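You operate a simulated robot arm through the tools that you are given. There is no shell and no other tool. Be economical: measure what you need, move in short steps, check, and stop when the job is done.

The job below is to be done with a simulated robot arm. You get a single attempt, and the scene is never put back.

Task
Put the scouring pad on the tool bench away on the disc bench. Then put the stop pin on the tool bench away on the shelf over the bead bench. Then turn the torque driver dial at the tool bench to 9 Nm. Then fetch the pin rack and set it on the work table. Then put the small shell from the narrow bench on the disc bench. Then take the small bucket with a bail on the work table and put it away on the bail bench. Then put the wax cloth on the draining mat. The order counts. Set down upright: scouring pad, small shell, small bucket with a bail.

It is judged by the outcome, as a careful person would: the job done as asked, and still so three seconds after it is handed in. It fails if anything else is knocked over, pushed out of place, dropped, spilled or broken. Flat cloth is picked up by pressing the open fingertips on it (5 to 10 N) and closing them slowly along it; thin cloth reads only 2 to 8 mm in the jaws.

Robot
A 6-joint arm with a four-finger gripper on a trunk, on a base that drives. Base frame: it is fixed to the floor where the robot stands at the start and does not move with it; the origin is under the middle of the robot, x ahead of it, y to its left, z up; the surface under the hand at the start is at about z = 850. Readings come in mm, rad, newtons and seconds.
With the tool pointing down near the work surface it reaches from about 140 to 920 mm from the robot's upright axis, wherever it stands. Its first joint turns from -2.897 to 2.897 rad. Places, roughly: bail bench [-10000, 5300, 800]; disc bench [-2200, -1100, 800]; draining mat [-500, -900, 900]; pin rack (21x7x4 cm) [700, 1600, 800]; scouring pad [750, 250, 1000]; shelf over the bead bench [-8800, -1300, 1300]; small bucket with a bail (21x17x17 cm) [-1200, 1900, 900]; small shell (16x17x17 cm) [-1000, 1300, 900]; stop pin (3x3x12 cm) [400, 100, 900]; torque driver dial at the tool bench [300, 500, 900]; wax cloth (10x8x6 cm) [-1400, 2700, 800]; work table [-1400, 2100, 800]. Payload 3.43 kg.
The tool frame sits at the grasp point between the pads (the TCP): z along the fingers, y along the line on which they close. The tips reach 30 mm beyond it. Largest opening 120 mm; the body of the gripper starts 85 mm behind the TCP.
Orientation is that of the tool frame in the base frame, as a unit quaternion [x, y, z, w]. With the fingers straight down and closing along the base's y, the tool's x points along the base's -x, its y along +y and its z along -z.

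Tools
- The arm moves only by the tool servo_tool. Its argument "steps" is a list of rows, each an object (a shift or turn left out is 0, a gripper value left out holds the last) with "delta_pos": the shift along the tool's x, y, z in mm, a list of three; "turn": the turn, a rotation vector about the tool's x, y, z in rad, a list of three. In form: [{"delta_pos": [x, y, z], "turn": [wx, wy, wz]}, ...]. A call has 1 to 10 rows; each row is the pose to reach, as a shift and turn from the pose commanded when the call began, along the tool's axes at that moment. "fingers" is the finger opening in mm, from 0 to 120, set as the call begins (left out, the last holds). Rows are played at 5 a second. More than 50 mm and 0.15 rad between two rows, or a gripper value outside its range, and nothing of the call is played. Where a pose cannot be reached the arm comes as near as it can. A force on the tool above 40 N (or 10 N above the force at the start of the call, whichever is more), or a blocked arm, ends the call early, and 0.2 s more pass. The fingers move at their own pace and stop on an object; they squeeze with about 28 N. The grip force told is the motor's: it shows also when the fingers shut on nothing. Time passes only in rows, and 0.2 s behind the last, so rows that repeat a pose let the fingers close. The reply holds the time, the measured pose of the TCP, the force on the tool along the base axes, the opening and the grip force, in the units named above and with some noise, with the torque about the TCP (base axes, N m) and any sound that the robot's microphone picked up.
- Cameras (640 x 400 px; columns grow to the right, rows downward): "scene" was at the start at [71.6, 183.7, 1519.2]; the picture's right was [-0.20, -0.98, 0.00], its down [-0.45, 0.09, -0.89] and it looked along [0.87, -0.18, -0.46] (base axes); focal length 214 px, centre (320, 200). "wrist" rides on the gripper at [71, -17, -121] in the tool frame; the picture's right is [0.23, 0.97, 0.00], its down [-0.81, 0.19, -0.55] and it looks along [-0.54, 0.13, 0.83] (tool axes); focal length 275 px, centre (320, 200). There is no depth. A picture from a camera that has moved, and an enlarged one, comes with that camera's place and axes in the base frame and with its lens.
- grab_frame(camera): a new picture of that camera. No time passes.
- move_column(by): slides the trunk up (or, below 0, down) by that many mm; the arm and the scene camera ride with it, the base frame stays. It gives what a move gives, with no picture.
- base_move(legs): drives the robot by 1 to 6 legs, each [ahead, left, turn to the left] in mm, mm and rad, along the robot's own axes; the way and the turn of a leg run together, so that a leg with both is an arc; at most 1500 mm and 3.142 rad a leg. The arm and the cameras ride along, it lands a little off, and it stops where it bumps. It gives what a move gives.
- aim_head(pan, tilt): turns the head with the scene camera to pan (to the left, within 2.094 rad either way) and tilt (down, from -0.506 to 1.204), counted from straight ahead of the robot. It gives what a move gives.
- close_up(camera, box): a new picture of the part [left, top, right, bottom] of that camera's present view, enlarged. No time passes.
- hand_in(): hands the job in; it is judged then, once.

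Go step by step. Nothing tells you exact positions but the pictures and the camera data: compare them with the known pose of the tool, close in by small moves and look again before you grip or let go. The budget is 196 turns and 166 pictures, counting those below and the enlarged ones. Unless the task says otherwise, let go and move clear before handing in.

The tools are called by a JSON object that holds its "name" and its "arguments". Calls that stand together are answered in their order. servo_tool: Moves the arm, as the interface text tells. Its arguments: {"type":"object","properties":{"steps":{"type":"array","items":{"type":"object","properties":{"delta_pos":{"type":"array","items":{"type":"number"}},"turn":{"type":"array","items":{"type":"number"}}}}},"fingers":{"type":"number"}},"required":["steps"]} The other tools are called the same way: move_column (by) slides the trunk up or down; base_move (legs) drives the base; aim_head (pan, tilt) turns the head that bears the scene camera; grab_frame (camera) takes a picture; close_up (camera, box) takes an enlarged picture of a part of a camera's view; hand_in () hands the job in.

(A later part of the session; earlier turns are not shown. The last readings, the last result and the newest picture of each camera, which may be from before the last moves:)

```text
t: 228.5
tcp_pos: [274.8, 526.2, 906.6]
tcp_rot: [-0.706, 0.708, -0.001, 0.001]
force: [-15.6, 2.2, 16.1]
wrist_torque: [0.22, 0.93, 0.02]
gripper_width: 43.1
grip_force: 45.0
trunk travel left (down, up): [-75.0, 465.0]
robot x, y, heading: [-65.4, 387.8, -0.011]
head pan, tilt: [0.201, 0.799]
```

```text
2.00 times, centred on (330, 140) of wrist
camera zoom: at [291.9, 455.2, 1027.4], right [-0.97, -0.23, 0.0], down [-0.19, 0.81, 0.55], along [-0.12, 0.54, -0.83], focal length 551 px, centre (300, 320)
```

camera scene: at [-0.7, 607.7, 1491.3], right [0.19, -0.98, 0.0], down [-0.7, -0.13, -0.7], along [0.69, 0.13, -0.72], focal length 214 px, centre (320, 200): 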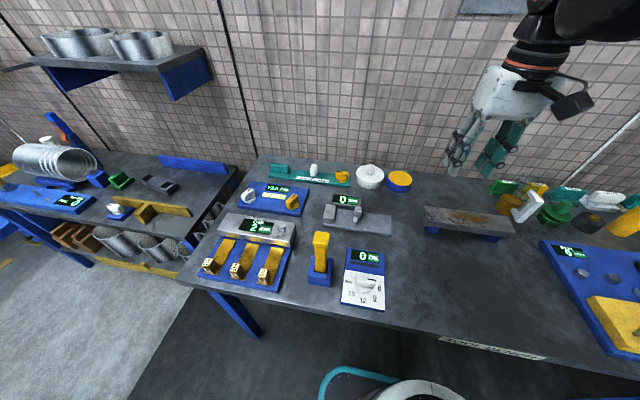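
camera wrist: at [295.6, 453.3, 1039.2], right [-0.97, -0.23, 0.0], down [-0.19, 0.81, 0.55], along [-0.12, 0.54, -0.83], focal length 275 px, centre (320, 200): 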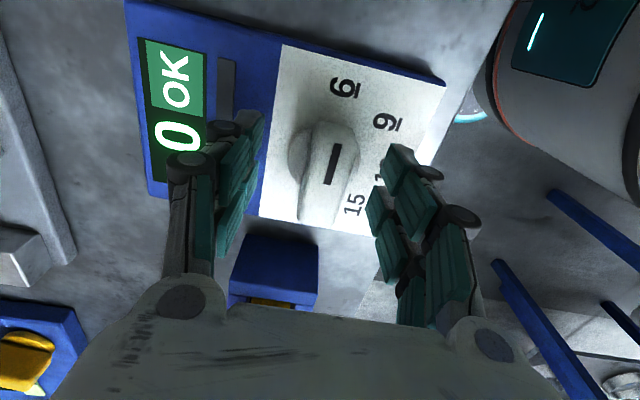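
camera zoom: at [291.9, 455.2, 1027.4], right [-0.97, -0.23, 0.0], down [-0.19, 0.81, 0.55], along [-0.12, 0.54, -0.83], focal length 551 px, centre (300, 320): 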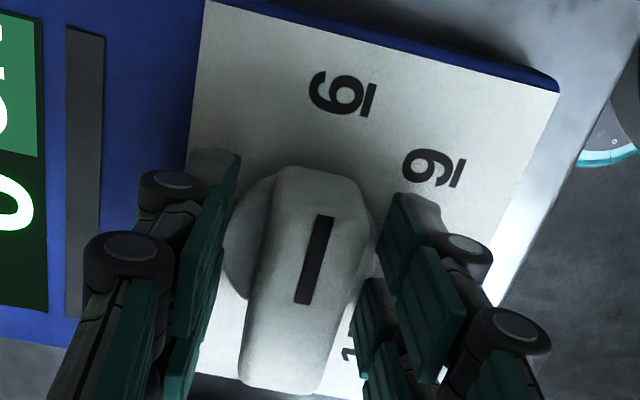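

The tips clamped the round base (43 mm), showing the axis is nearer x≈274. I'll open, rise 8 mm and regrip on the bar.

{"name": "servo_tool", "arguments": {"steps": [{"delta_pos": [0, 0, 0]}, {"delta_pos": [0, 0, 0]}, {"delta_pos": [0, 3, -8]}], "fingers": 70}}

{"name": "servo_tool", "arguments": {"steps": [{"delta_pos": [0, 0, 0]}, {"delta_pos": [0, 0, 0]}, {"delta_pos": [0, 0, 0]}], "fingers": 0}}

{"name": "close_up", "arguments": {"camera": "wrist", "box": [220, 40, 440, 240]}}

```text
t: 229.3
tcp_pos: [273.8, 527.8, 914.2]
tcp_rot: [-0.706, 0.708, -0.001, 0.001]
force: [0.5, -0.1, -0.1]
wrist_torque: [-0.03, 0.03, 0.03]
gripper_width: 70.1
grip_force: 0.0
trunk travel left (down, up): [-75.0, 465.0]
robot x, y, heading: [-64.4, 390.7, -0.01]
head pan, tilt: [0.201, 0.799]
```

```text
t: 230.1
tcp_pos: [274.6, 528.2, 914.8]
tcp_rot: [-0.706, 0.708, -0.001, 0.001]
force: [14.5, -0.7, 16.0]
wrist_torque: [-0.35, -0.42, -0.03]
gripper_width: 24.0
grip_force: 44.6
trunk travel left (down, up): [-75.0, 465.0]
robot x, y, heading: [-61.9, 390.2, -0.013]
head pan, tilt: [0.201, 0.799]
```

```text
2.00 times, centred on (330, 140) of wrist
camera zoom: at [291.6, 455.1, 1034.9], right [-0.97, -0.23, 0.0], down [-0.19, 0.81, 0.55], along [-0.12, 0.54, -0.83], focal length 551 px, centre (300, 320)
```

zoom: 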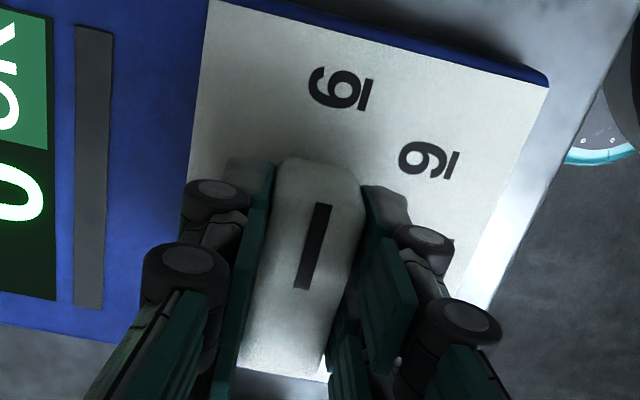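

The bar is gripped (24 mm). I'll relax the side force a little and turn clockwise by about 0.81 rad.

{"name": "servo_tool", "arguments": {"steps": [{"delta_pos": [0, -1.2, -0.5], "turn": [0, 0, 0.1]}, {"delta_pos": [0, -1.2, -0.5], "turn": [0, 0, 0.2]}, {"delta_pos": [0, -1.2, -0.5], "turn": [0, 0, 0.3]}, {"delta_pos": [0, -1.2, -0.5], "turn": [0, 0, 0.4]}, {"delta_pos": [0, -1.2, -0.5], "turn": [0, 0, 0.5]}, {"delta_pos": [0, -1.2, -0.5], "turn": [0, 0, 0.6]}, {"delta_pos": [0, -1.2, -0.5], "turn": [0, 0, 0.7]}, {"delta_pos": [0, -1.2, -0.5], "turn": [0, 0, 0.81]}, {"delta_pos": [0, -1.2, -0.5], "turn": [0, 0, 0.81]}]}}

{"name": "close_up", "arguments": {"camera": "wrist", "box": [220, 40, 440, 240]}}

```text
t: 232.1
tcp_pos: [273.8, 527.7, 914.7]
tcp_rot: [-0.369, 0.929, -0.001, 0.0]
force: [-15.4, 5.1, -30.8]
wrist_torque: [0.05, 0.42, 0.03]
gripper_width: 24.0
grip_force: 45.8
trunk travel left (down, up): [-75.0, 465.0]
robot x, y, heading: [-62.3, 392.7, -0.014]
head pan, tilt: [0.201, 0.799]
```

```text
2.00 times, centred on (330, 140) of wrist
camera zoom: at [233.7, 465.9, 1035.1], right [-0.84, 0.55, 0.0], down [0.46, 0.7, 0.55], along [0.3, 0.46, -0.83], focal length 551 px, centre (300, 320)
```

zoom: 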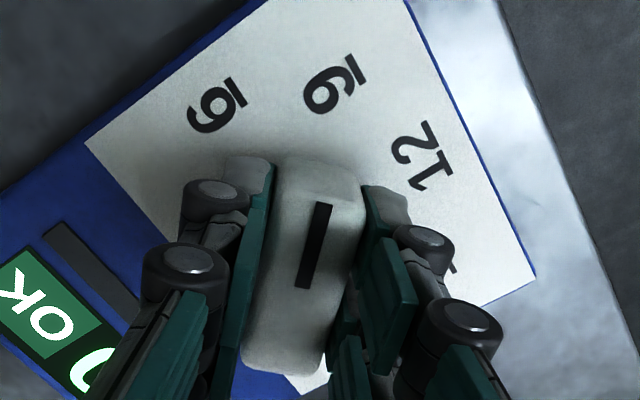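

The pointer now reads close to 9. I'll release, rise and check it precisely from above.

{"name": "servo_tool", "arguments": {"steps": [{"delta_pos": [0, 0, 0]}, {"delta_pos": [0, 0, 0]}, {"delta_pos": [0, 0, -20]}, {"delta_pos": [0, 0, -60]}, {"delta_pos": [0, 0, -100]}, {"delta_pos": [-30, 0, -130]}], "fingers": 70}}

{"name": "grab_frame", "arguments": {"camera": "wrist"}}

{"name": "close_up", "arguments": {"camera": "scene", "box": [320, 235, 416, 311]}}

```text
t: 233.5
tcp_pos: [296.4, 547.1, 1045.5]
tcp_rot: [-0.37, 0.929, -0.001, 0.001]
force: [-0.9, -0.3, -0.2]
wrist_torque: [0.02, -0.03, 0.01]
gripper_width: 70.0
grip_force: 0.1
trunk travel left (down, up): [-75.0, 465.0]
robot x, y, heading: [-63.9, 390.8, -0.015]
head pan, tilt: [0.201, 0.799]
```

```text
92 pictures are left
camera wrist: at [256.5, 485.0, 1166.6], right [-0.84, 0.55, 0.0], down [0.46, 0.7, 0.55], along [0.31, 0.46, -0.83], focal length 275 px, centre (320, 200)
```

wrist: 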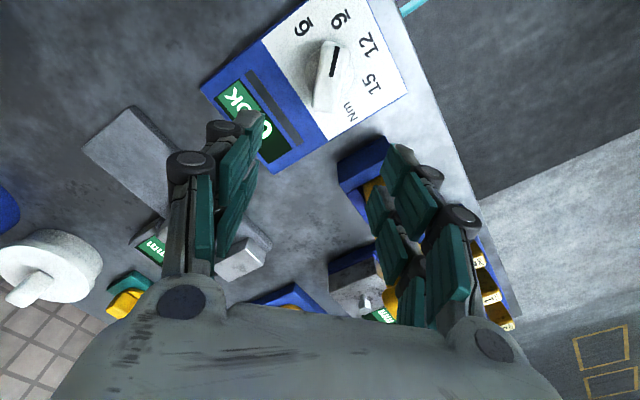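

```text
5.26 times, centred on (368, 273) of scene
camera zoom: at [-1.1, 607.5, 1491.3], right [0.19, -0.98, 0.0], down [-0.7, -0.13, -0.7], along [0.68, 0.13, -0.72], focal length 1129 px, centre (67, -184)
```

zoom: 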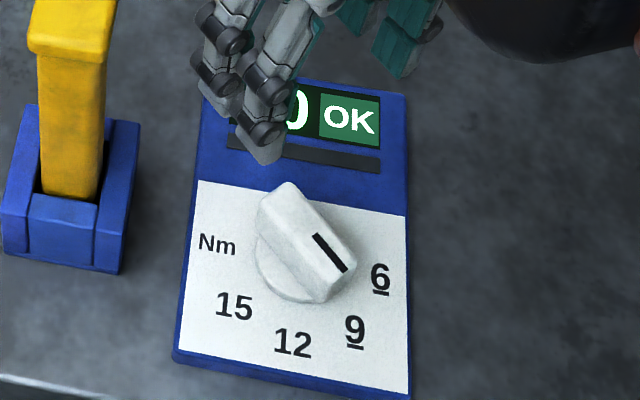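

The pointer lines up with 9 within a degree or two. Next I'll raise the hand, straighten it, and drive left to look for the pin rack.

{"name": "servo_tool", "arguments": {"steps": [{"delta_pos": [0, 0, -40]}, {"delta_pos": [0, 0, -80], "turn": [0, 0, 0.126]}, {"delta_pos": [0, 0, -120], "turn": [0, 0, 0.252]}, {"delta_pos": [0, 0, -160], "turn": [0, 0, 0.378]}, {"delta_pos": [0, 0, -190], "turn": [0, 0, 0.504]}, {"delta_pos": [0, 0, -190], "turn": [0, 0, 0.63]}, {"delta_pos": [0, 0, -190], "turn": [0, 0, 0.757]}]}}

{"name": "base_move", "arguments": {"legs": [[-270, 0, 0], [0, 950, 0]]}}

{"name": "aim_head", "arguments": {"pan": 0.2, "tilt": 0.6}}

{"name": "grab_frame", "arguments": {"camera": "scene"}}

```text
t: 235.1
tcp_pos: [296.0, 546.8, 1234.7]
tcp_rot: [0.001, 1.0, 0.0, 0.001]
force: [0.1, -0.3, -1.3]
wrist_torque: [0.0, -0.02, -0.01]
gripper_width: 69.9
grip_force: 0.1
trunk travel left (down, up): [-75.0, 465.0]
robot x, y, heading: [-62.7, 390.2, -0.016]
head pan, tilt: [0.201, 0.799]
```

```text
t: 241.5
tcp_pos: [32.2, 1501.1, 1235.9]
tcp_rot: [-0.004, 1.0, -0.001, 0.0]
force: [-0.3, -0.1, 0.3]
wrist_torque: [0.01, -0.03, -0.02]
gripper_width: 70.1
grip_force: 0.0
trunk travel left (down, up): [-75.0, 465.0]
robot x, y, heading: [-325.8, 1339.2, -0.003]
head pan, tilt: [0.201, 0.799]
```

```text
t: 242.3
tcp_pos: [31.8, 1502.2, 1236.0]
tcp_rot: [-0.004, 1.0, 0.0, 0.002]
force: [0.7, 0.0, -0.3]
wrist_torque: [0.0, 0.02, -0.01]
gripper_width: 70.0
grip_force: 0.0
trunk travel left (down, up): [-75.0, 465.0]
robot x, y, heading: [-325.3, 1340.0, -0.002]
head pan, tilt: [0.201, 0.6]
```

```text
90 pictures are left
camera scene: at [-258.6, 1560.8, 1508.1], right [0.2, -0.98, 0.0], down [-0.55, -0.11, -0.82], along [0.81, 0.16, -0.57], focal length 214 px, centre (320, 200)
```

scene: 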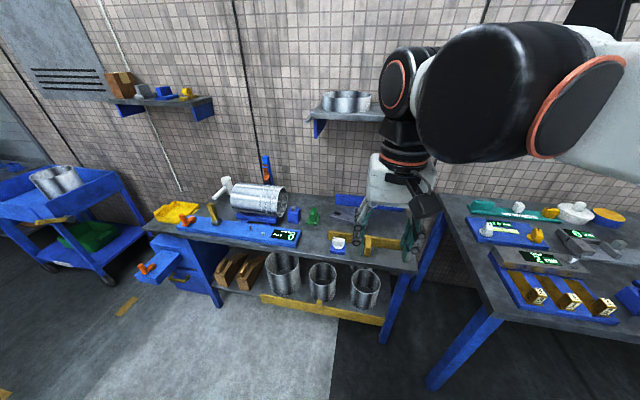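

The rack should be behind the hand in this view. I'll move the hand to the right and zoom in.

{"name": "servo_tool", "arguments": {"steps": [{"delta_pos": [0, -45, 0]}, {"delta_pos": [0, -90, 0]}, {"delta_pos": [0, -135, 0]}, {"delta_pos": [0, -180, 0]}, {"delta_pos": [0, -225, 0]}, {"delta_pos": [0, -270, 0]}]}}

{"name": "close_up", "arguments": {"camera": "scene", "box": [260, 170, 452, 290]}}

{"name": "close_up", "arguments": {"camera": "scene", "box": [140, 150, 332, 270]}}

```text
t: 243.7
tcp_pos: [32.1, 1232.4, 1235.9]
tcp_rot: [-0.005, 1.0, 0.0, 0.002]
force: [-0.8, -0.1, -0.5]
wrist_torque: [-0.01, -0.02, 0.0]
gripper_width: 70.0
grip_force: 0.0
trunk travel left (down, up): [-75.0, 465.0]
robot x, y, heading: [-329.3, 1345.2, -0.006]
head pan, tilt: [0.201, 0.6]
```

```text
3.33 times, centred on (356, 230) of scene
camera zoom: at [-258.6, 1560.7, 1508.1], right [0.2, -0.98, 0.0], down [-0.55, -0.11, -0.82], along [0.81, 0.16, -0.57], focal length 715 px, centre (200, 100)
```

zoom: 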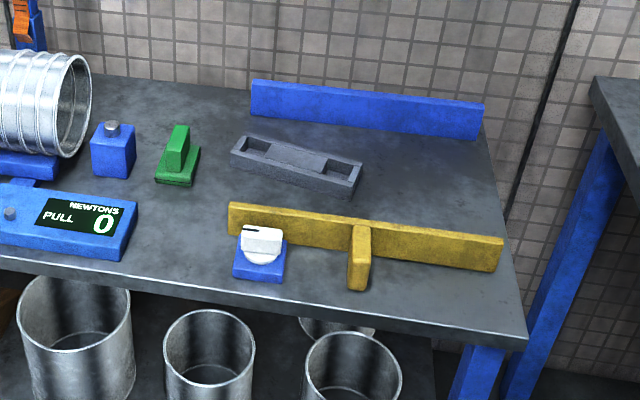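

```text
3.33 times, centred on (236, 210) of scene
camera zoom: at [-258.6, 1560.7, 1508.1], right [0.2, -0.98, 0.0], down [-0.55, -0.11, -0.82], along [0.81, 0.16, -0.57], focal length 715 px, centre (600, 167)
```

zoom: 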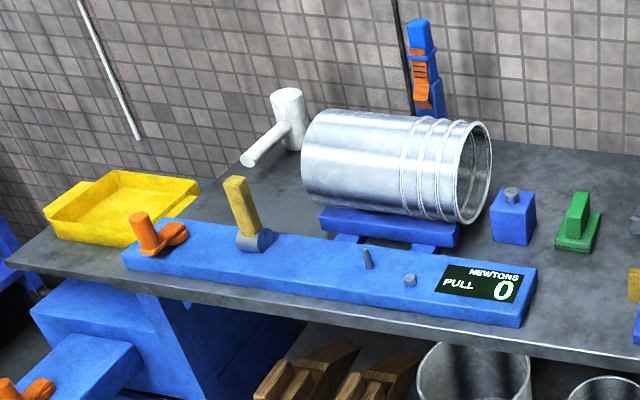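

The grey block with pockets at about (505,1580), turned ~15°, is the pin rack. I'll drive closer and put the hand above it with the fingers across its width.

{"name": "base_move", "arguments": {"legs": [[320, 0, 0]]}}

{"name": "servo_tool", "arguments": {"steps": [{"delta_pos": [-15, 35, 10], "turn": [0, 0, -0.131]}, {"delta_pos": [-30, 70, 20], "turn": [0, 0, -0.261]}, {"delta_pos": [-45, 105, 30], "turn": [0, 0, -0.392]}, {"delta_pos": [-60, 140, 40], "turn": [0, 0, -0.523]}, {"delta_pos": [-75, 175, 50], "turn": [0, 0, -0.654]}, {"delta_pos": [-90, 210, 60], "turn": [0, 0, -0.784]}, {"delta_pos": [-105, 245, 70], "turn": [0, 0, -0.915]}, {"delta_pos": [-120, 280, 80], "turn": [0, 0, -1.046]}, {"delta_pos": [-138, 315, 90], "turn": [0, 0, -1.177]}, {"delta_pos": [-155, 350, 110], "turn": [0, 0, -1.307]}], "fingers": 120}}

{"name": "grab_frame", "arguments": {"camera": "wrist"}}

{"name": "grab_frame", "arguments": {"camera": "scene"}}

```text
t: 245.8
tcp_pos: [352.4, 1230.6, 1235.9]
tcp_rot: [-0.004, 1.0, 0.0, 0.002]
force: [1.1, -0.5, -0.4]
wrist_torque: [0.0, -0.02, -0.02]
gripper_width: 70.0
grip_force: 0.0
trunk travel left (down, up): [-75.0, 465.0]
robot x, y, heading: [-9.0, 1343.2, -0.001]
head pan, tilt: [0.201, 0.6]
```

```text
t: 248.0
tcp_pos: [505.3, 1581.8, 1125.8]
tcp_rot: [-0.612, 0.791, -0.001, 0.0]
force: [0.1, -0.4, -0.4]
wrist_torque: [-0.01, -0.01, 0.02]
gripper_width: 119.7
grip_force: 0.0
trunk travel left (down, up): [-75.0, 465.0]
robot x, y, heading: [-9.7, 1338.6, -0.006]
head pan, tilt: [0.201, 0.6]
```

```text
87 pictures are left
camera wrist: at [504.5, 1507.9, 1246.2], right [-1.0, 0.02, 0.0], down [0.02, 0.83, 0.55], along [0.01, 0.55, -0.83], focal length 275 px, centre (320, 200)
```

wrist: 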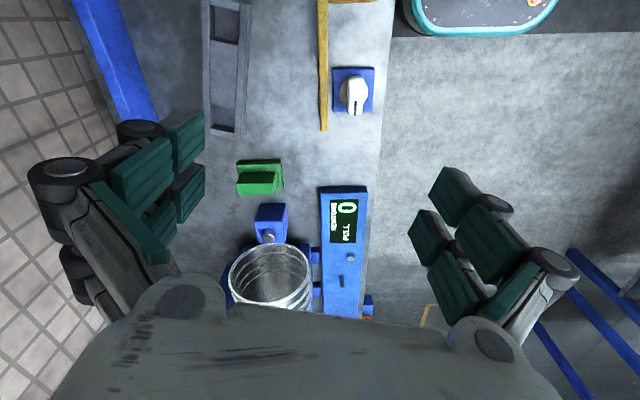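

```text
86 pictures are left
camera scene: at [60.8, 1566.9, 1507.5], right [0.28, -0.96, 0.0], down [-0.55, -0.16, -0.82], along [0.79, 0.23, -0.57], focal length 214 px, centre (320, 200)
```

scene: 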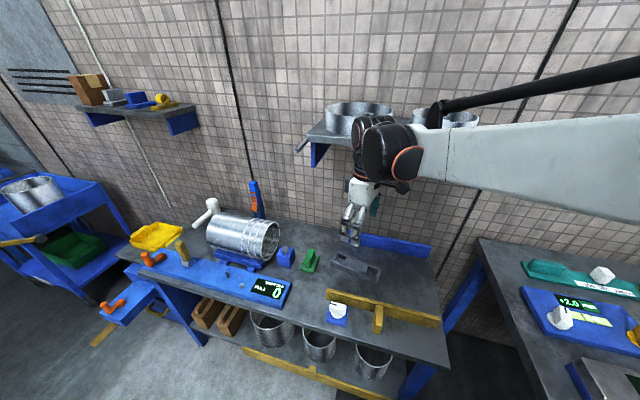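

Triangulating shows this bench is lower (~760) and the rack centre is near (648,1575), with a wall shelf above at z≈1280. I'll first lower the hand to 930, then drive forward beneath the shelf level.

{"name": "servo_tool", "arguments": {"steps": [{"delta_pos": [0, 0, 40]}, {"delta_pos": [0, 0, 80]}, {"delta_pos": [0, 0, 120]}, {"delta_pos": [0, 0, 160]}, {"delta_pos": [0, 0, 195]}]}}

{"name": "base_move", "arguments": {"legs": [[130, 0, 0]]}}

{"name": "grab_frame", "arguments": {"camera": "wrist"}}

{"name": "grab_frame", "arguments": {"camera": "scene"}}

```text
t: 249.2
tcp_pos: [507.7, 1581.8, 929.8]
tcp_rot: [-0.611, 0.791, -0.001, 0.001]
force: [-0.3, 0.4, -0.5]
wrist_torque: [0.02, 0.0, 0.0]
gripper_width: 119.8
grip_force: 0.2
trunk travel left (down, up): [-75.0, 465.0]
robot x, y, heading: [-9.7, 1339.1, -0.004]
head pan, tilt: [0.201, 0.6]
```

```text
t: 250.5
tcp_pos: [635.7, 1580.6, 932.0]
tcp_rot: [-0.612, 0.791, -0.001, 0.002]
force: [0.5, 0.6, -0.5]
wrist_torque: [0.01, -0.01, 0.0]
gripper_width: 120.1
grip_force: 0.0
trunk travel left (down, up): [-75.0, 465.0]
robot x, y, heading: [117.5, 1337.3, -0.004]
head pan, tilt: [0.201, 0.6]
```

```text
85 pictures are left
camera wrist: at [634.3, 1506.8, 1051.9], right [-1.0, 0.02, 0.0], down [0.02, 0.83, 0.55], along [0.01, 0.55, -0.83], focal length 275 px, centre (320, 200)
```

wrist: 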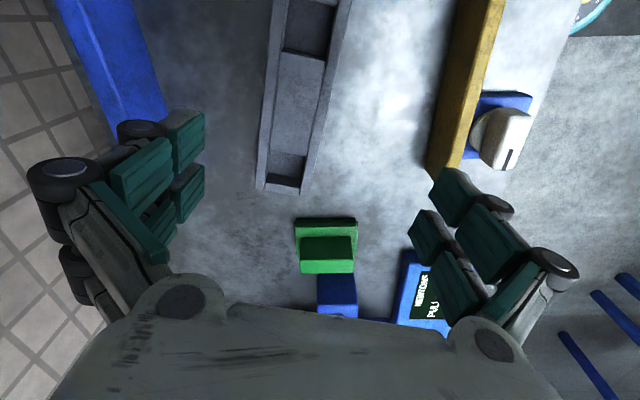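

```text
84 pictures are left
camera scene: at [191.9, 1559.1, 1508.0], right [0.2, -0.98, 0.0], down [-0.55, -0.11, -0.82], along [0.81, 0.16, -0.57], focal length 214 px, centre (320, 200)
```

scene: 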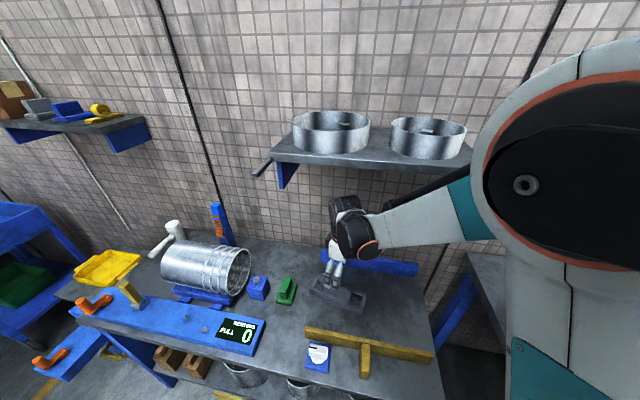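

I'll shift 25 mm to be over the rack's solid middle (~(661,1576)) and descend part-way to re-measure.

{"name": "servo_tool", "arguments": {"steps": [{"delta_pos": [-1, -25, 0]}, {"delta_pos": [-1, -25, 40]}, {"delta_pos": [-1, -25, 80]}]}}

{"name": "grab_frame", "arguments": {"camera": "wrist"}}

{"name": "close_up", "arguments": {"camera": "scene", "box": [270, 230, 430, 330]}}

```text
t: 251.3
tcp_pos: [661.3, 1575.2, 850.6]
tcp_rot: [-0.611, 0.792, -0.002, 0.001]
force: [0.8, 0.5, 0.8]
wrist_torque: [0.0, -0.04, 0.01]
gripper_width: 120.0
grip_force: 0.1
trunk travel left (down, up): [-75.0, 465.0]
robot x, y, heading: [118.5, 1341.1, -0.005]
head pan, tilt: [0.201, 0.6]
```

```text
83 pictures are left
camera wrist: at [659.7, 1501.6, 971.2], right [-1.0, 0.02, 0.0], down [0.02, 0.83, 0.55], along [0.01, 0.55, -0.83], focal length 275 px, centre (320, 200)
```

wrist: 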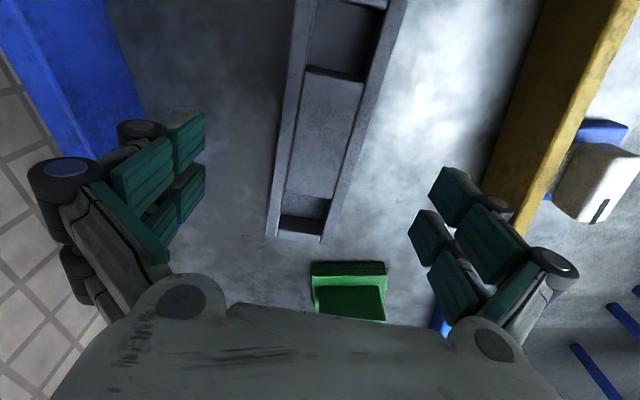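

```text
4.00 times, centred on (350, 280) of scene
camera zoom: at [192.2, 1559.2, 1508.0], right [0.2, -0.98, 0.0], down [-0.55, -0.11, -0.82], along [0.81, 0.16, -0.57], focal length 858 px, centre (200, -120)
```

zoom: 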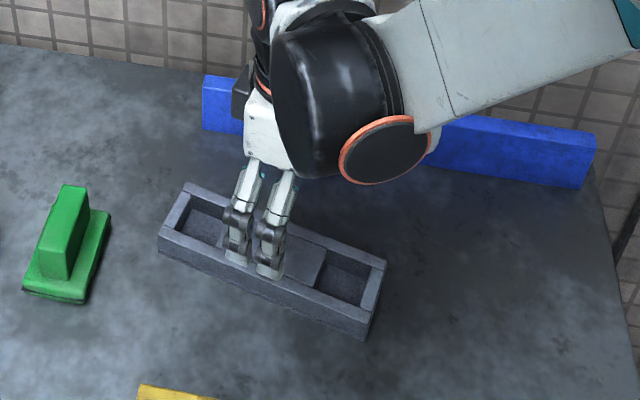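

Top of the rack is at ≈788. I'll shift 10 mm toward its centre and descend so the tips stay just above the bench, then grip.

{"name": "servo_tool", "arguments": {"steps": [{"delta_pos": [10, -1, 0]}, {"delta_pos": [10, -1, 30]}, {"delta_pos": [10, -1, 50]}, {"delta_pos": [10, -1, 58]}, {"delta_pos": [10, -1, 65]}]}}

{"name": "grab_frame", "arguments": {"camera": "wrist"}}

{"name": "close_up", "arguments": {"camera": "scene", "box": [290, 250, 386, 310]}}

```text
t: 252.5
tcp_pos: [659.2, 1564.5, 786.4]
tcp_rot: [-0.611, 0.791, -0.002, 0.001]
force: [-0.3, 0.3, -0.5]
wrist_torque: [-0.02, 0.0, -0.01]
gripper_width: 120.1
grip_force: 0.0
trunk travel left (down, up): [-75.0, 465.0]
robot x, y, heading: [121.4, 1340.2, -0.001]
head pan, tilt: [0.201, 0.6]
```

```text
81 pictures are left
camera wrist: at [657.6, 1491.3, 907.1], right [-1.0, 0.02, 0.0], down [0.02, 0.83, 0.55], along [0.01, 0.55, -0.83], focal length 275 px, centre (320, 200)
```

wrist: 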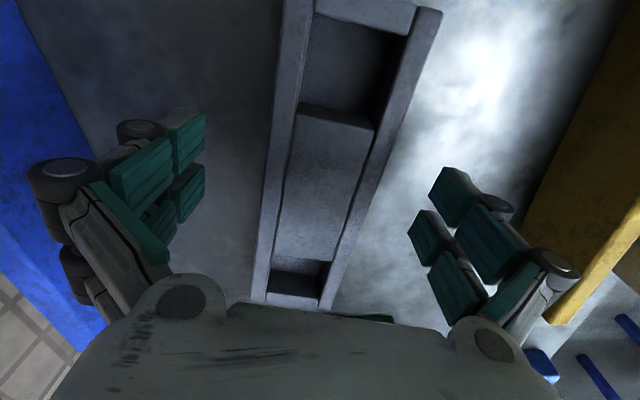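

```text
6.67 times, centred on (338, 280) of scene
camera zoom: at [191.9, 1559.0, 1508.1], right [0.2, -0.98, 0.0], down [-0.55, -0.11, -0.83], along [0.81, 0.16, -0.56], focal length 1430 px, centre (200, -333)
```

zoom: 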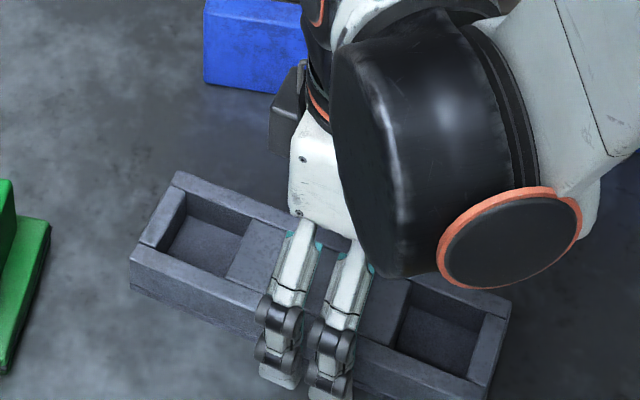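

The fingers straddle the rack's middle. I'll close on it and test a small lift.

{"name": "servo_tool", "arguments": {"steps": [{"delta_pos": [0, 0, 0]}, {"delta_pos": [0, 0, 0]}, {"delta_pos": [0, 0, 0]}], "fingers": 0}}

{"name": "servo_tool", "arguments": {"steps": [{"delta_pos": [0, 0, -6]}, {"delta_pos": [0, 0, -15]}, {"delta_pos": [0, 0, -30]}]}}

{"name": "grab_frame", "arguments": {"camera": "wrist"}}

```text
t: 253.3
tcp_pos: [659.4, 1566.2, 787.1]
tcp_rot: [-0.611, 0.792, -0.001, 0.001]
force: [-4.5, 2.3, 4.3]
wrist_torque: [0.25, 0.19, 0.35]
gripper_width: 65.9
grip_force: 28.2
trunk travel left (down, up): [-75.0, 465.0]
robot x, y, heading: [123.0, 1339.2, -0.005]
head pan, tilt: [0.201, 0.6]
```

```text
t: 254.1
tcp_pos: [659.8, 1565.2, 816.0]
tcp_rot: [-0.611, 0.791, -0.001, 0.0]
force: [-0.1, 0.0, -11.6]
wrist_torque: [-0.2, 0.08, -0.04]
gripper_width: 66.0
grip_force: 28.1
trunk travel left (down, up): [-75.0, 465.0]
robot x, y, heading: [122.5, 1340.1, -0.006]
head pan, tilt: [0.201, 0.6]
```

```text
79 pictures are left
camera wrist: at [658.2, 1491.5, 936.7], right [-1.0, 0.02, 0.0], down [0.02, 0.83, 0.55], along [0.01, 0.55, -0.83], focal length 275 px, centre (320, 200)
```

wrist: 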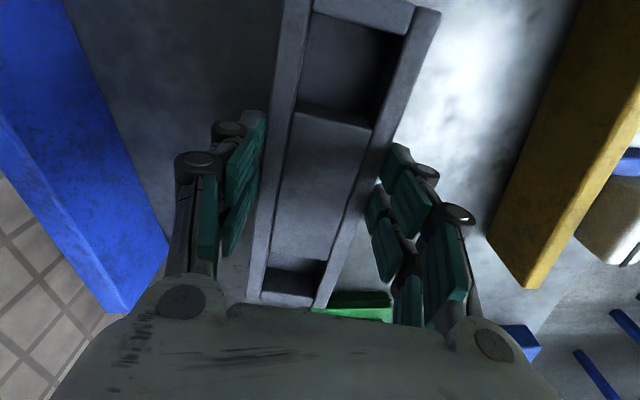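

The rack lifts cleanly (about 12 N). I'll raise to 930, back out from under the shelf, and look towards the work table.

{"name": "servo_tool", "arguments": {"steps": [{"delta_pos": [0, 0, -20]}, {"delta_pos": [0, 0, -40]}, {"delta_pos": [0, 0, -60]}, {"delta_pos": [0, 0, -80]}, {"delta_pos": [0, 0, -100]}, {"delta_pos": [0, 0, -115]}]}}

{"name": "base_move", "arguments": {"legs": [[-440, 0, 0]]}}

{"name": "aim_head", "arguments": {"pan": 2.09, "tilt": 0.5}}

{"name": "grab_frame", "arguments": {"camera": "scene"}}

```text
t: 255.5
tcp_pos: [658.5, 1565.3, 930.4]
tcp_rot: [-0.612, 0.791, -0.001, 0.0]
force: [-0.4, -0.5, -12.4]
wrist_torque: [-0.23, 0.01, 0.01]
gripper_width: 65.7
grip_force: 28.1
trunk travel left (down, up): [-75.0, 465.0]
robot x, y, heading: [123.5, 1343.2, -0.004]
head pan, tilt: [0.201, 0.6]
```

```text
t: 258.2
tcp_pos: [217.1, 1567.9, 930.5]
tcp_rot: [-0.613, 0.79, -0.001, 0.0]
force: [0.3, -0.4, -11.8]
wrist_torque: [-0.2, 0.06, -0.02]
gripper_width: 66.1
grip_force: 27.8
trunk travel left (down, up): [-75.0, 465.0]
robot x, y, heading: [-315.8, 1342.1, -0.002]
head pan, tilt: [0.201, 0.6]
```

```text
t: 260.0
tcp_pos: [217.7, 1569.1, 931.9]
tcp_rot: [-0.613, 0.79, -0.001, 0.001]
force: [0.3, 0.1, -11.8]
wrist_torque: [-0.22, 0.06, -0.01]
gripper_width: 65.9
grip_force: 28.2
trunk travel left (down, up): [-75.0, 465.0]
robot x, y, heading: [-321.0, 1341.0, -0.001]
head pan, tilt: [2.089, 0.499]
```

```text
78 pictures are left
camera scene: at [-380.2, 1622.2, 1517.1], right [0.87, 0.49, 0.0], down [0.24, -0.42, -0.88], along [-0.43, 0.76, -0.48], focal length 214 px, centre (320, 200)
```

scene: 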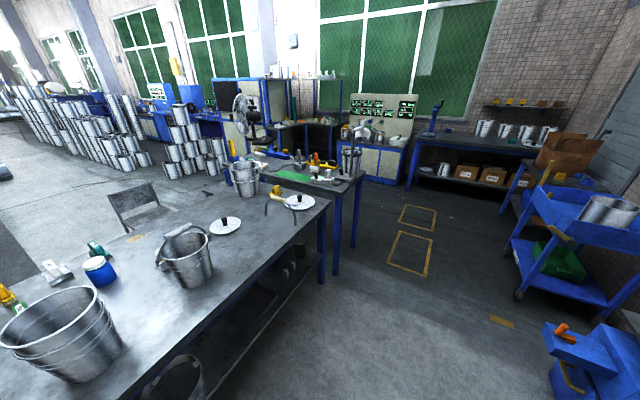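

The near table with buckets is the work table; the bucket with a bail is at about (-1080,1885), and there's free space near (-1000,2230). I'll raise the trunk for clearance, turn around and drive there.

{"name": "move_column", "arguments": {"by": 350}}

{"name": "base_move", "arguments": {"legs": [[0, 0, 3.14], [0, -1100, 0]]}}

{"name": "aim_head", "arguments": {"pan": 0.0, "tilt": 0.7}}

{"name": "grab_frame", "arguments": {"camera": "scene"}}

{"name": "grab_frame", "arguments": {"camera": "wrist"}}

```text
t: 263.4
tcp_pos: [218.1, 1569.3, 1279.8]
tcp_rot: [-0.613, 0.79, -0.001, 0.001]
force: [0.7, 0.3, -12.6]
wrist_torque: [-0.18, 0.04, 0.02]
gripper_width: 66.1
grip_force: 28.2
trunk travel left (down, up): [-425.0, 115.0]
robot x, y, heading: [-315.2, 1340.0, 0.003]
head pan, tilt: [2.089, 0.499]
```

```text
t: 276.4
tcp_pos: [-847.6, 2212.7, 1281.5]
tcp_rot: [0.792, 0.61, -0.002, 0.0]
force: [0.2, 0.6, -12.1]
wrist_torque: [0.23, -0.11, 0.0]
gripper_width: 66.1
grip_force: 28.1
trunk travel left (down, up): [-425.0, 115.0]
robot x, y, heading: [-310.2, 2437.3, 3.134]
head pan, tilt: [2.089, 0.499]
```

```text
t: 278.4
tcp_pos: [-847.3, 2213.1, 1280.5]
tcp_rot: [0.792, 0.61, 0.0, 0.0]
force: [-1.3, 0.1, -11.5]
wrist_torque: [0.22, -0.05, -0.02]
gripper_width: 65.9
grip_force: 28.5
trunk travel left (down, up): [-425.0, 115.0]
robot x, y, heading: [-306.3, 2438.3, 3.136]
head pan, tilt: [0.0, 0.7]
```

```text
77 pictures are left
camera scene: at [-375.8, 2238.7, 1849.3], right [0.01, 1.0, 0.0], down [0.64, 0.0, -0.76], along [-0.76, 0.01, -0.64], focal length 214 px, centre (320, 200)
```

scene: 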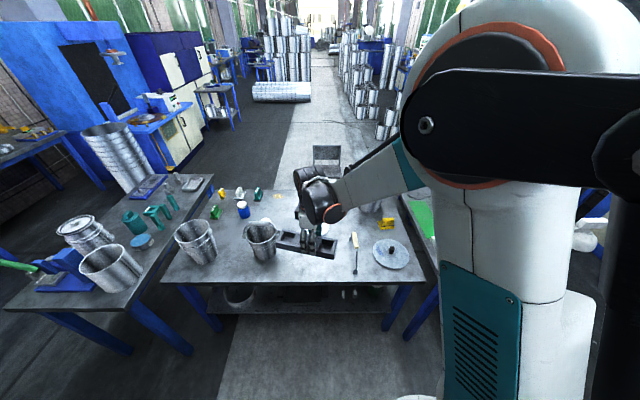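

```text
76 pictures are left
camera wrist: at [-844.9, 2285.1, 1401.7], right [1.0, -0.03, 0.0], down [-0.02, -0.83, 0.55], along [-0.02, -0.55, -0.83], focal length 275 px, centre (320, 200)
```

wrist: 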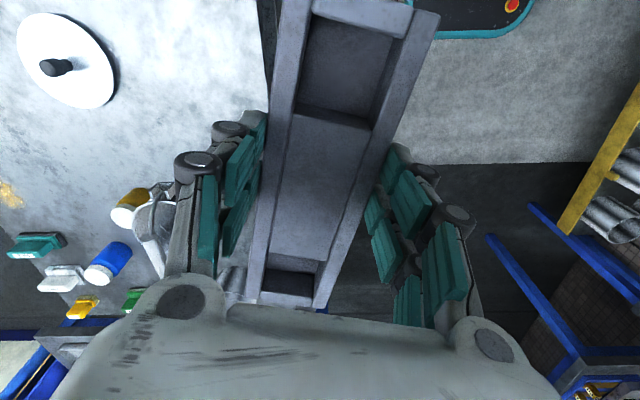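

The work table's front edge is at x≈-924; a free patch lies around (-1050,2240) between the bucket and the brush. I'll drive 205 mm ahead and lower the trunk.

{"name": "base_move", "arguments": {"legs": [[205, -20, 0]]}}

{"name": "move_column", "arguments": {"by": -320}}

{"name": "grab_frame", "arguments": {"camera": "scene"}}

{"name": "grab_frame", "arguments": {"camera": "wrist"}}

```text
t: 280.0
tcp_pos: [-1050.8, 2234.3, 1280.1]
tcp_rot: [0.792, 0.611, -0.001, -0.001]
force: [0.1, 0.4, -12.0]
wrist_torque: [0.25, -0.1, -0.01]
gripper_width: 65.8
grip_force: 27.8
trunk travel left (down, up): [-425.0, 115.0]
robot x, y, heading: [-516.2, 2460.5, 3.133]
head pan, tilt: [0.0, 0.7]
```

```text
t: 283.2
tcp_pos: [-1051.1, 2234.1, 962.0]
tcp_rot: [0.792, 0.61, 0.0, -0.001]
force: [-0.2, -0.3, -11.5]
wrist_torque: [0.23, -0.05, -0.03]
gripper_width: 66.0
grip_force: 28.1
trunk travel left (down, up): [-105.0, 435.0]
robot x, y, heading: [-516.1, 2458.9, 3.133]
head pan, tilt: [0.0, 0.7]
```

```text
75 pictures are left
camera scene: at [-579.3, 2260.4, 1529.4], right [0.01, 1.0, 0.0], down [0.64, 0.0, -0.76], along [-0.76, 0.01, -0.64], focal length 214 px, centre (320, 200)
```

scene: 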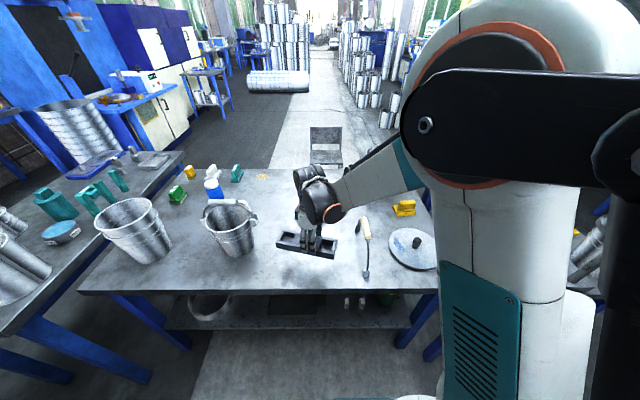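

```text
74 pictures are left
camera wrist: at [-1048.5, 2307.2, 1081.8], right [1.0, -0.03, 0.0], down [-0.02, -0.83, 0.55], along [-0.02, -0.55, -0.83], focal length 275 px, centre (320, 200)
```

wrist: 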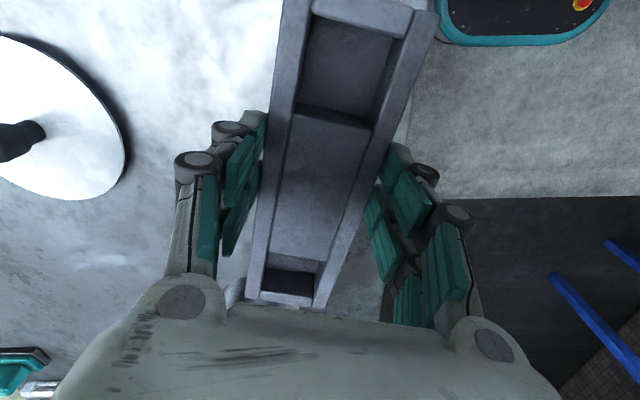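

Triangulation gives the table top ≈780 and its edge ≈-951. I'll move 35 mm further in and lower until contact.

{"name": "servo_tool", "arguments": {"steps": [{"delta_pos": [-9, -34, 0]}, {"delta_pos": [-9, -34, 40]}, {"delta_pos": [-9, -34, 80]}, {"delta_pos": [-9, -34, 105]}, {"delta_pos": [-9, -34, 115]}]}}

{"name": "close_up", "arguments": {"camera": "scene", "box": [230, 200, 390, 300]}}

```text
t: 284.4
tcp_pos: [-1086.0, 2235.5, 848.3]
tcp_rot: [0.792, 0.61, -0.001, 0.0]
force: [-4.3, -2.2, 9.1]
wrist_torque: [0.04, 0.16, -0.13]
gripper_width: 65.6
grip_force: 28.2
trunk travel left (down, up): [-105.0, 435.0]
robot x, y, heading: [-512.1, 2461.9, 3.136]
head pan, tilt: [0.0, 0.7]
```

```text
4.00 times, centred on (310, 250) of scene
camera zoom: at [-578.5, 2260.7, 1529.8], right [0.01, 1.0, 0.0], down [0.64, 0.0, -0.76], along [-0.76, 0.01, -0.64], focal length 858 px, centre (360, 0)
```

zoom: 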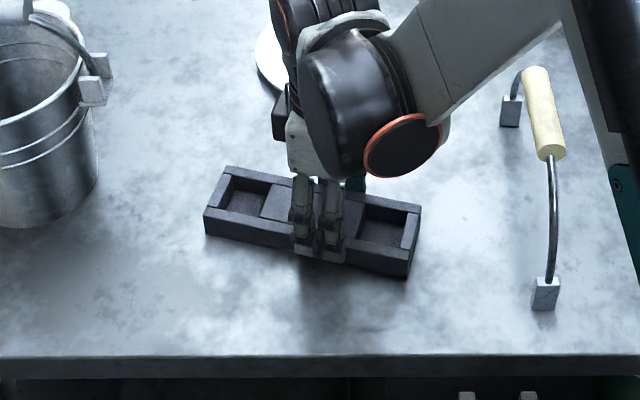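

It is in contact with the table. I'll release and rise.

{"name": "servo_tool", "arguments": {"steps": [{"delta_pos": [0, 0, 0]}, {"delta_pos": [0, 0, 0]}, {"delta_pos": [0, 0, -10]}], "fingers": 100}}

{"name": "servo_tool", "arguments": {"steps": [{"delta_pos": [0, 0, -40]}, {"delta_pos": [0, 0, -80]}, {"delta_pos": [0, 0, -120]}, {"delta_pos": [0, 0, -160]}, {"delta_pos": [0, 0, -200]}, {"delta_pos": [0, 0, -240]}, {"delta_pos": [0, 0, -280]}, {"delta_pos": [0, 0, -320]}]}}

{"name": "close_up", "arguments": {"camera": "scene", "box": [190, 170, 430, 320]}}

{"name": "close_up", "arguments": {"camera": "scene", "box": [0, 140, 260, 320]}}

```text
t: 285.2
tcp_pos: [-1085.2, 2235.0, 856.6]
tcp_rot: [0.792, 0.61, -0.001, -0.001]
force: [0.1, 0.5, -0.5]
wrist_torque: [0.01, -0.03, 0.01]
gripper_width: 100.1
grip_force: 0.0
trunk travel left (down, up): [-105.0, 435.0]
robot x, y, heading: [-512.2, 2459.9, 3.135]
head pan, tilt: [0.0, 0.7]
```

```text
t: 287.0
tcp_pos: [-1085.5, 2234.6, 1178.1]
tcp_rot: [0.793, 0.61, -0.001, -0.002]
force: [-0.3, -0.3, -0.1]
wrist_torque: [-0.02, -0.03, -0.01]
gripper_width: 100.4
grip_force: 0.2
trunk travel left (down, up): [-105.0, 435.0]
robot x, y, heading: [-513.6, 2457.9, 3.136]
head pan, tilt: [0.0, 0.7]
```

```text
2.67 times, centred on (310, 245) of scene
camera zoom: at [-578.8, 2261.7, 1530.0], right [0.02, 1.0, 0.0], down [0.64, -0.01, -0.77], along [-0.77, 0.01, -0.64], focal length 572 px, centre (347, 80)
```

zoom: 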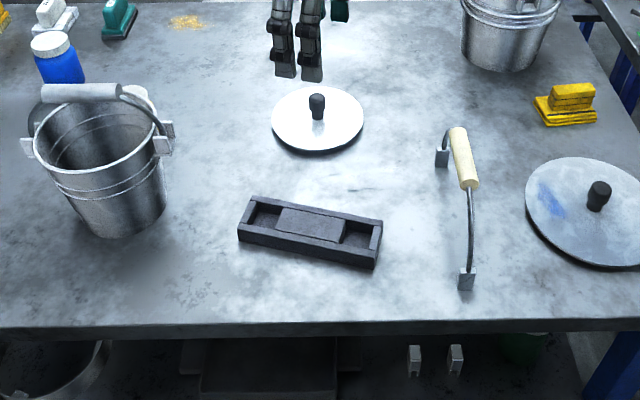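

```text
2.22 times, centred on (130, 230) of scene
camera zoom: at [-578.8, 2261.7, 1530.0], right [0.02, 1.0, 0.0], down [0.64, -0.01, -0.77], along [-0.77, 0.01, -0.64], focal length 477 px, centre (742, 133)
```

zoom: 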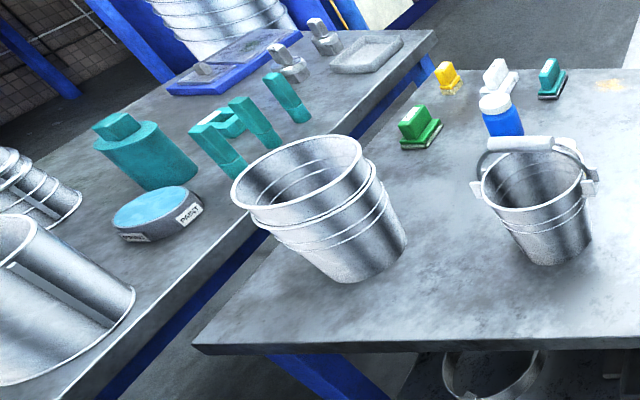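

The rack sits on the work table. Next the small shell: I'll drive sideways to the narrow bench and look.

{"name": "base_move", "arguments": {"legs": [[-60, 0, 0], [0, 1250, 0]]}}

{"name": "grab_frame", "arguments": {"camera": "scene"}}

{"name": "grab_frame", "arguments": {"camera": "wrist"}}

```text
t: 293.8
tcp_pos: [-1033.4, 990.9, 1177.6]
tcp_rot: [0.792, 0.61, -0.001, -0.001]
force: [-0.6, 0.0, -0.1]
wrist_torque: [0.0, 0.02, -0.01]
gripper_width: 100.0
grip_force: 0.1
trunk travel left (down, up): [-105.0, 435.0]
robot x, y, heading: [-460.3, 1212.5, 3.133]
head pan, tilt: [0.0, 0.7]
```

```text
70 pictures are left
camera scene: at [-527.6, 1017.6, 1530.0], right [0.02, 1.0, 0.0], down [0.64, -0.01, -0.77], along [-0.77, 0.02, -0.64], focal length 214 px, centre (320, 200)
```

scene: 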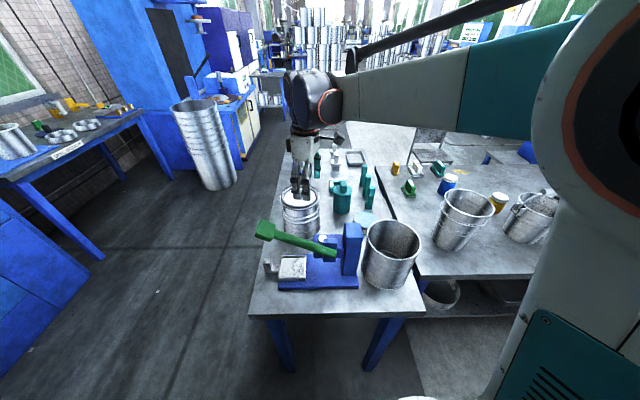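

```text
69 pictures are left
camera wrist: at [-1031.2, 1062.8, 1297.7], right [1.0, -0.03, 0.0], down [-0.02, -0.83, 0.55], along [-0.02, -0.55, -0.83], focal length 275 px, centre (320, 200)
```

wrist: 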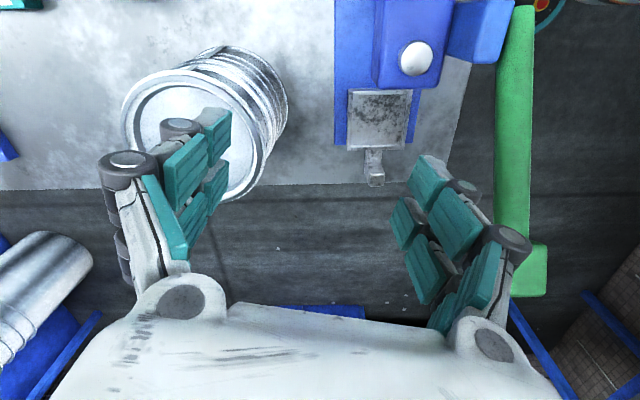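

The open can at about (-910,1265) matches the small shell. I'll zoom in on it.

{"name": "close_up", "arguments": {"camera": "scene", "box": [326, 200, 454, 300]}}

{"name": "close_up", "arguments": {"camera": "scene", "box": [240, 150, 368, 300]}}

```text
4.00 times, centred on (390, 250) of scene
camera zoom: at [-527.6, 1017.6, 1530.0], right [0.02, 1.0, 0.0], down [0.64, -0.01, -0.77], along [-0.77, 0.02, -0.64], focal length 858 px, centre (40, 0)
```

zoom: 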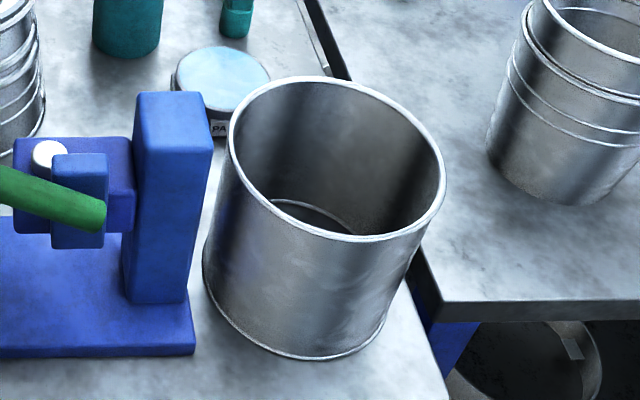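

```text
2.67 times, centred on (304, 225) of scene
camera zoom: at [-527.6, 1017.6, 1530.0], right [0.02, 1.0, 0.0], down [0.64, -0.01, -0.77], along [-0.77, 0.02, -0.64], focal length 572 px, centre (363, 133)
```

zoom: 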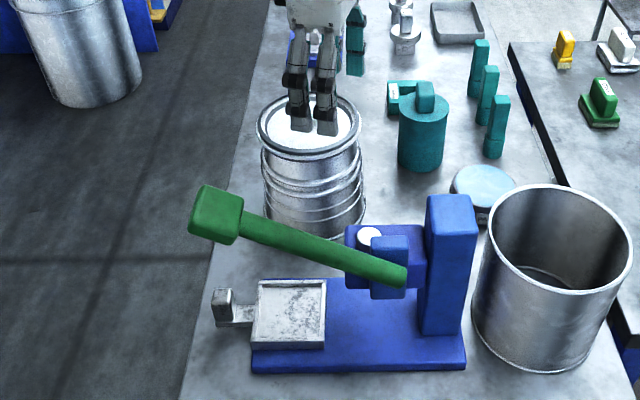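

The shell is about Ø17 cm, centred near (-955,1260) with its rim at ≈1010. I'll bring the hand above its near wall to pinch that wall.

{"name": "servo_tool", "arguments": {"steps": [{"delta_pos": [43, 12.4, 0], "turn": [0, 0, -0.037]}, {"delta_pos": [86, 25, 0], "turn": [0, 0, -0.074]}, {"delta_pos": [129, 37, 0], "turn": [0, 0, -0.111]}, {"delta_pos": [172, 50, 0], "turn": [0, 0, -0.148]}, {"delta_pos": [215, 62, 0], "turn": [0, 0, -0.185]}, {"delta_pos": [258, 75, 0], "turn": [0, 0, -0.222]}, {"delta_pos": [301, 87, 0], "turn": [0, 0, -0.258]}], "fingers": 60}}

{"name": "grab_frame", "arguments": {"camera": "wrist"}}

{"name": "close_up", "arguments": {"camera": "scene", "box": [310, 170, 470, 300]}}

```text
t: 295.4
tcp_pos: [-871.4, 1258.9, 1176.7]
tcp_rot: [0.707, 0.707, -0.001, -0.001]
force: [-0.1, 0.6, -0.7]
wrist_torque: [0.02, 0.01, 0.02]
gripper_width: 60.1
grip_force: 0.1
trunk travel left (down, up): [-105.0, 435.0]
robot x, y, heading: [-462.8, 1212.1, 3.135]
head pan, tilt: [0.0, 0.7]
```

```text
66 pictures are left
camera wrist: at [-888.1, 1330.0, 1297.6], right [0.97, 0.23, 0.0], down [0.2, -0.81, 0.55], along [0.13, -0.54, -0.83], focal length 275 px, centre (320, 200)
```

wrist: 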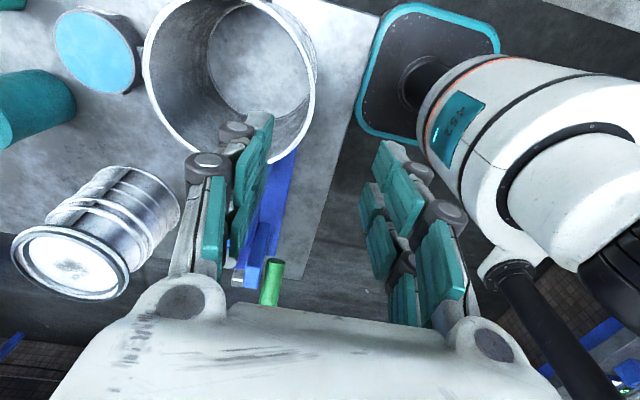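

```text
3.08 times, centred on (390, 235) of scene
camera zoom: at [-472.2, 1098.6, 1536.8], right [0.94, 0.34, 0.0], down [0.2, -0.54, -0.82], along [-0.28, 0.77, -0.58], focal length 660 px, centre (105, 92)
```

zoom: 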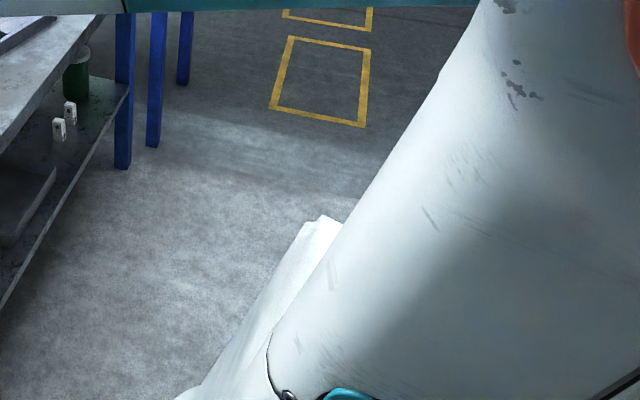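

The head got pushed aside by the arm, so I rely on the wrist view; zooming on the rim.

{"name": "close_up", "arguments": {"camera": "wrist", "box": [120, 0, 340, 200]}}

```text
2.00 times, centred on (230, 100) of wrist
camera zoom: at [-888.1, 1330.0, 1297.6], right [0.97, 0.23, 0.0], down [0.2, -0.81, 0.55], along [0.13, -0.54, -0.83], focal length 551 px, centre (500, 400)
```

zoom: 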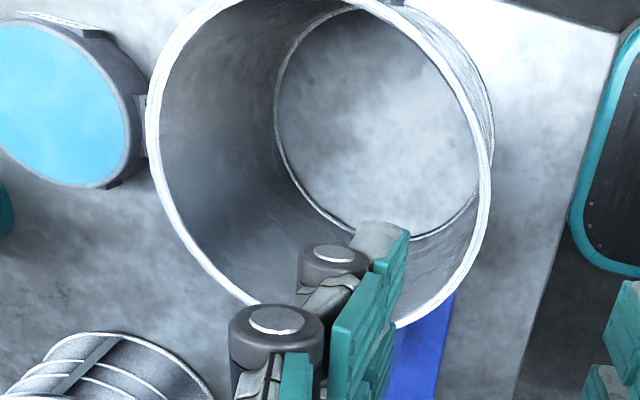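

The fit gives the shell centre (-960,1247), radius 84, rim z≈1005. I'll align to its east wall, descend astride the wall and look.

{"name": "servo_tool", "arguments": {"steps": [{"delta_pos": [-12, -5, 0]}, {"delta_pos": [-12, -5, 45]}, {"delta_pos": [-12, -5, 90]}, {"delta_pos": [-12, -5, 120]}]}}

{"name": "grab_frame", "arguments": {"camera": "wrist"}}

```text
t: 296.4
tcp_pos: [-879.4, 1248.8, 1057.6]
tcp_rot: [0.708, 0.706, -0.001, -0.001]
force: [-0.7, 0.4, -0.3]
wrist_torque: [-0.05, 0.01, -0.03]
gripper_width: 60.0
grip_force: 0.0
trunk travel left (down, up): [-105.0, 435.0]
robot x, y, heading: [-464.6, 1212.7, 3.131]
head pan, tilt: [0.0, 0.7]
```

```text
63 pictures are left
camera wrist: at [-894.5, 1319.7, 1177.4], right [0.97, 0.23, 0.0], down [0.19, -0.81, 0.55], along [0.12, -0.54, -0.83], focal length 275 px, centre (320, 200)
```

wrist: 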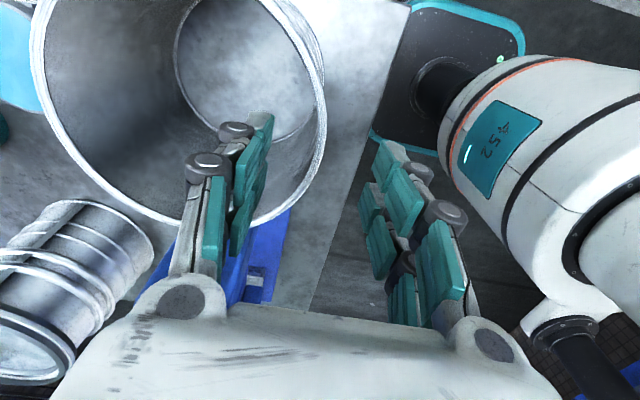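

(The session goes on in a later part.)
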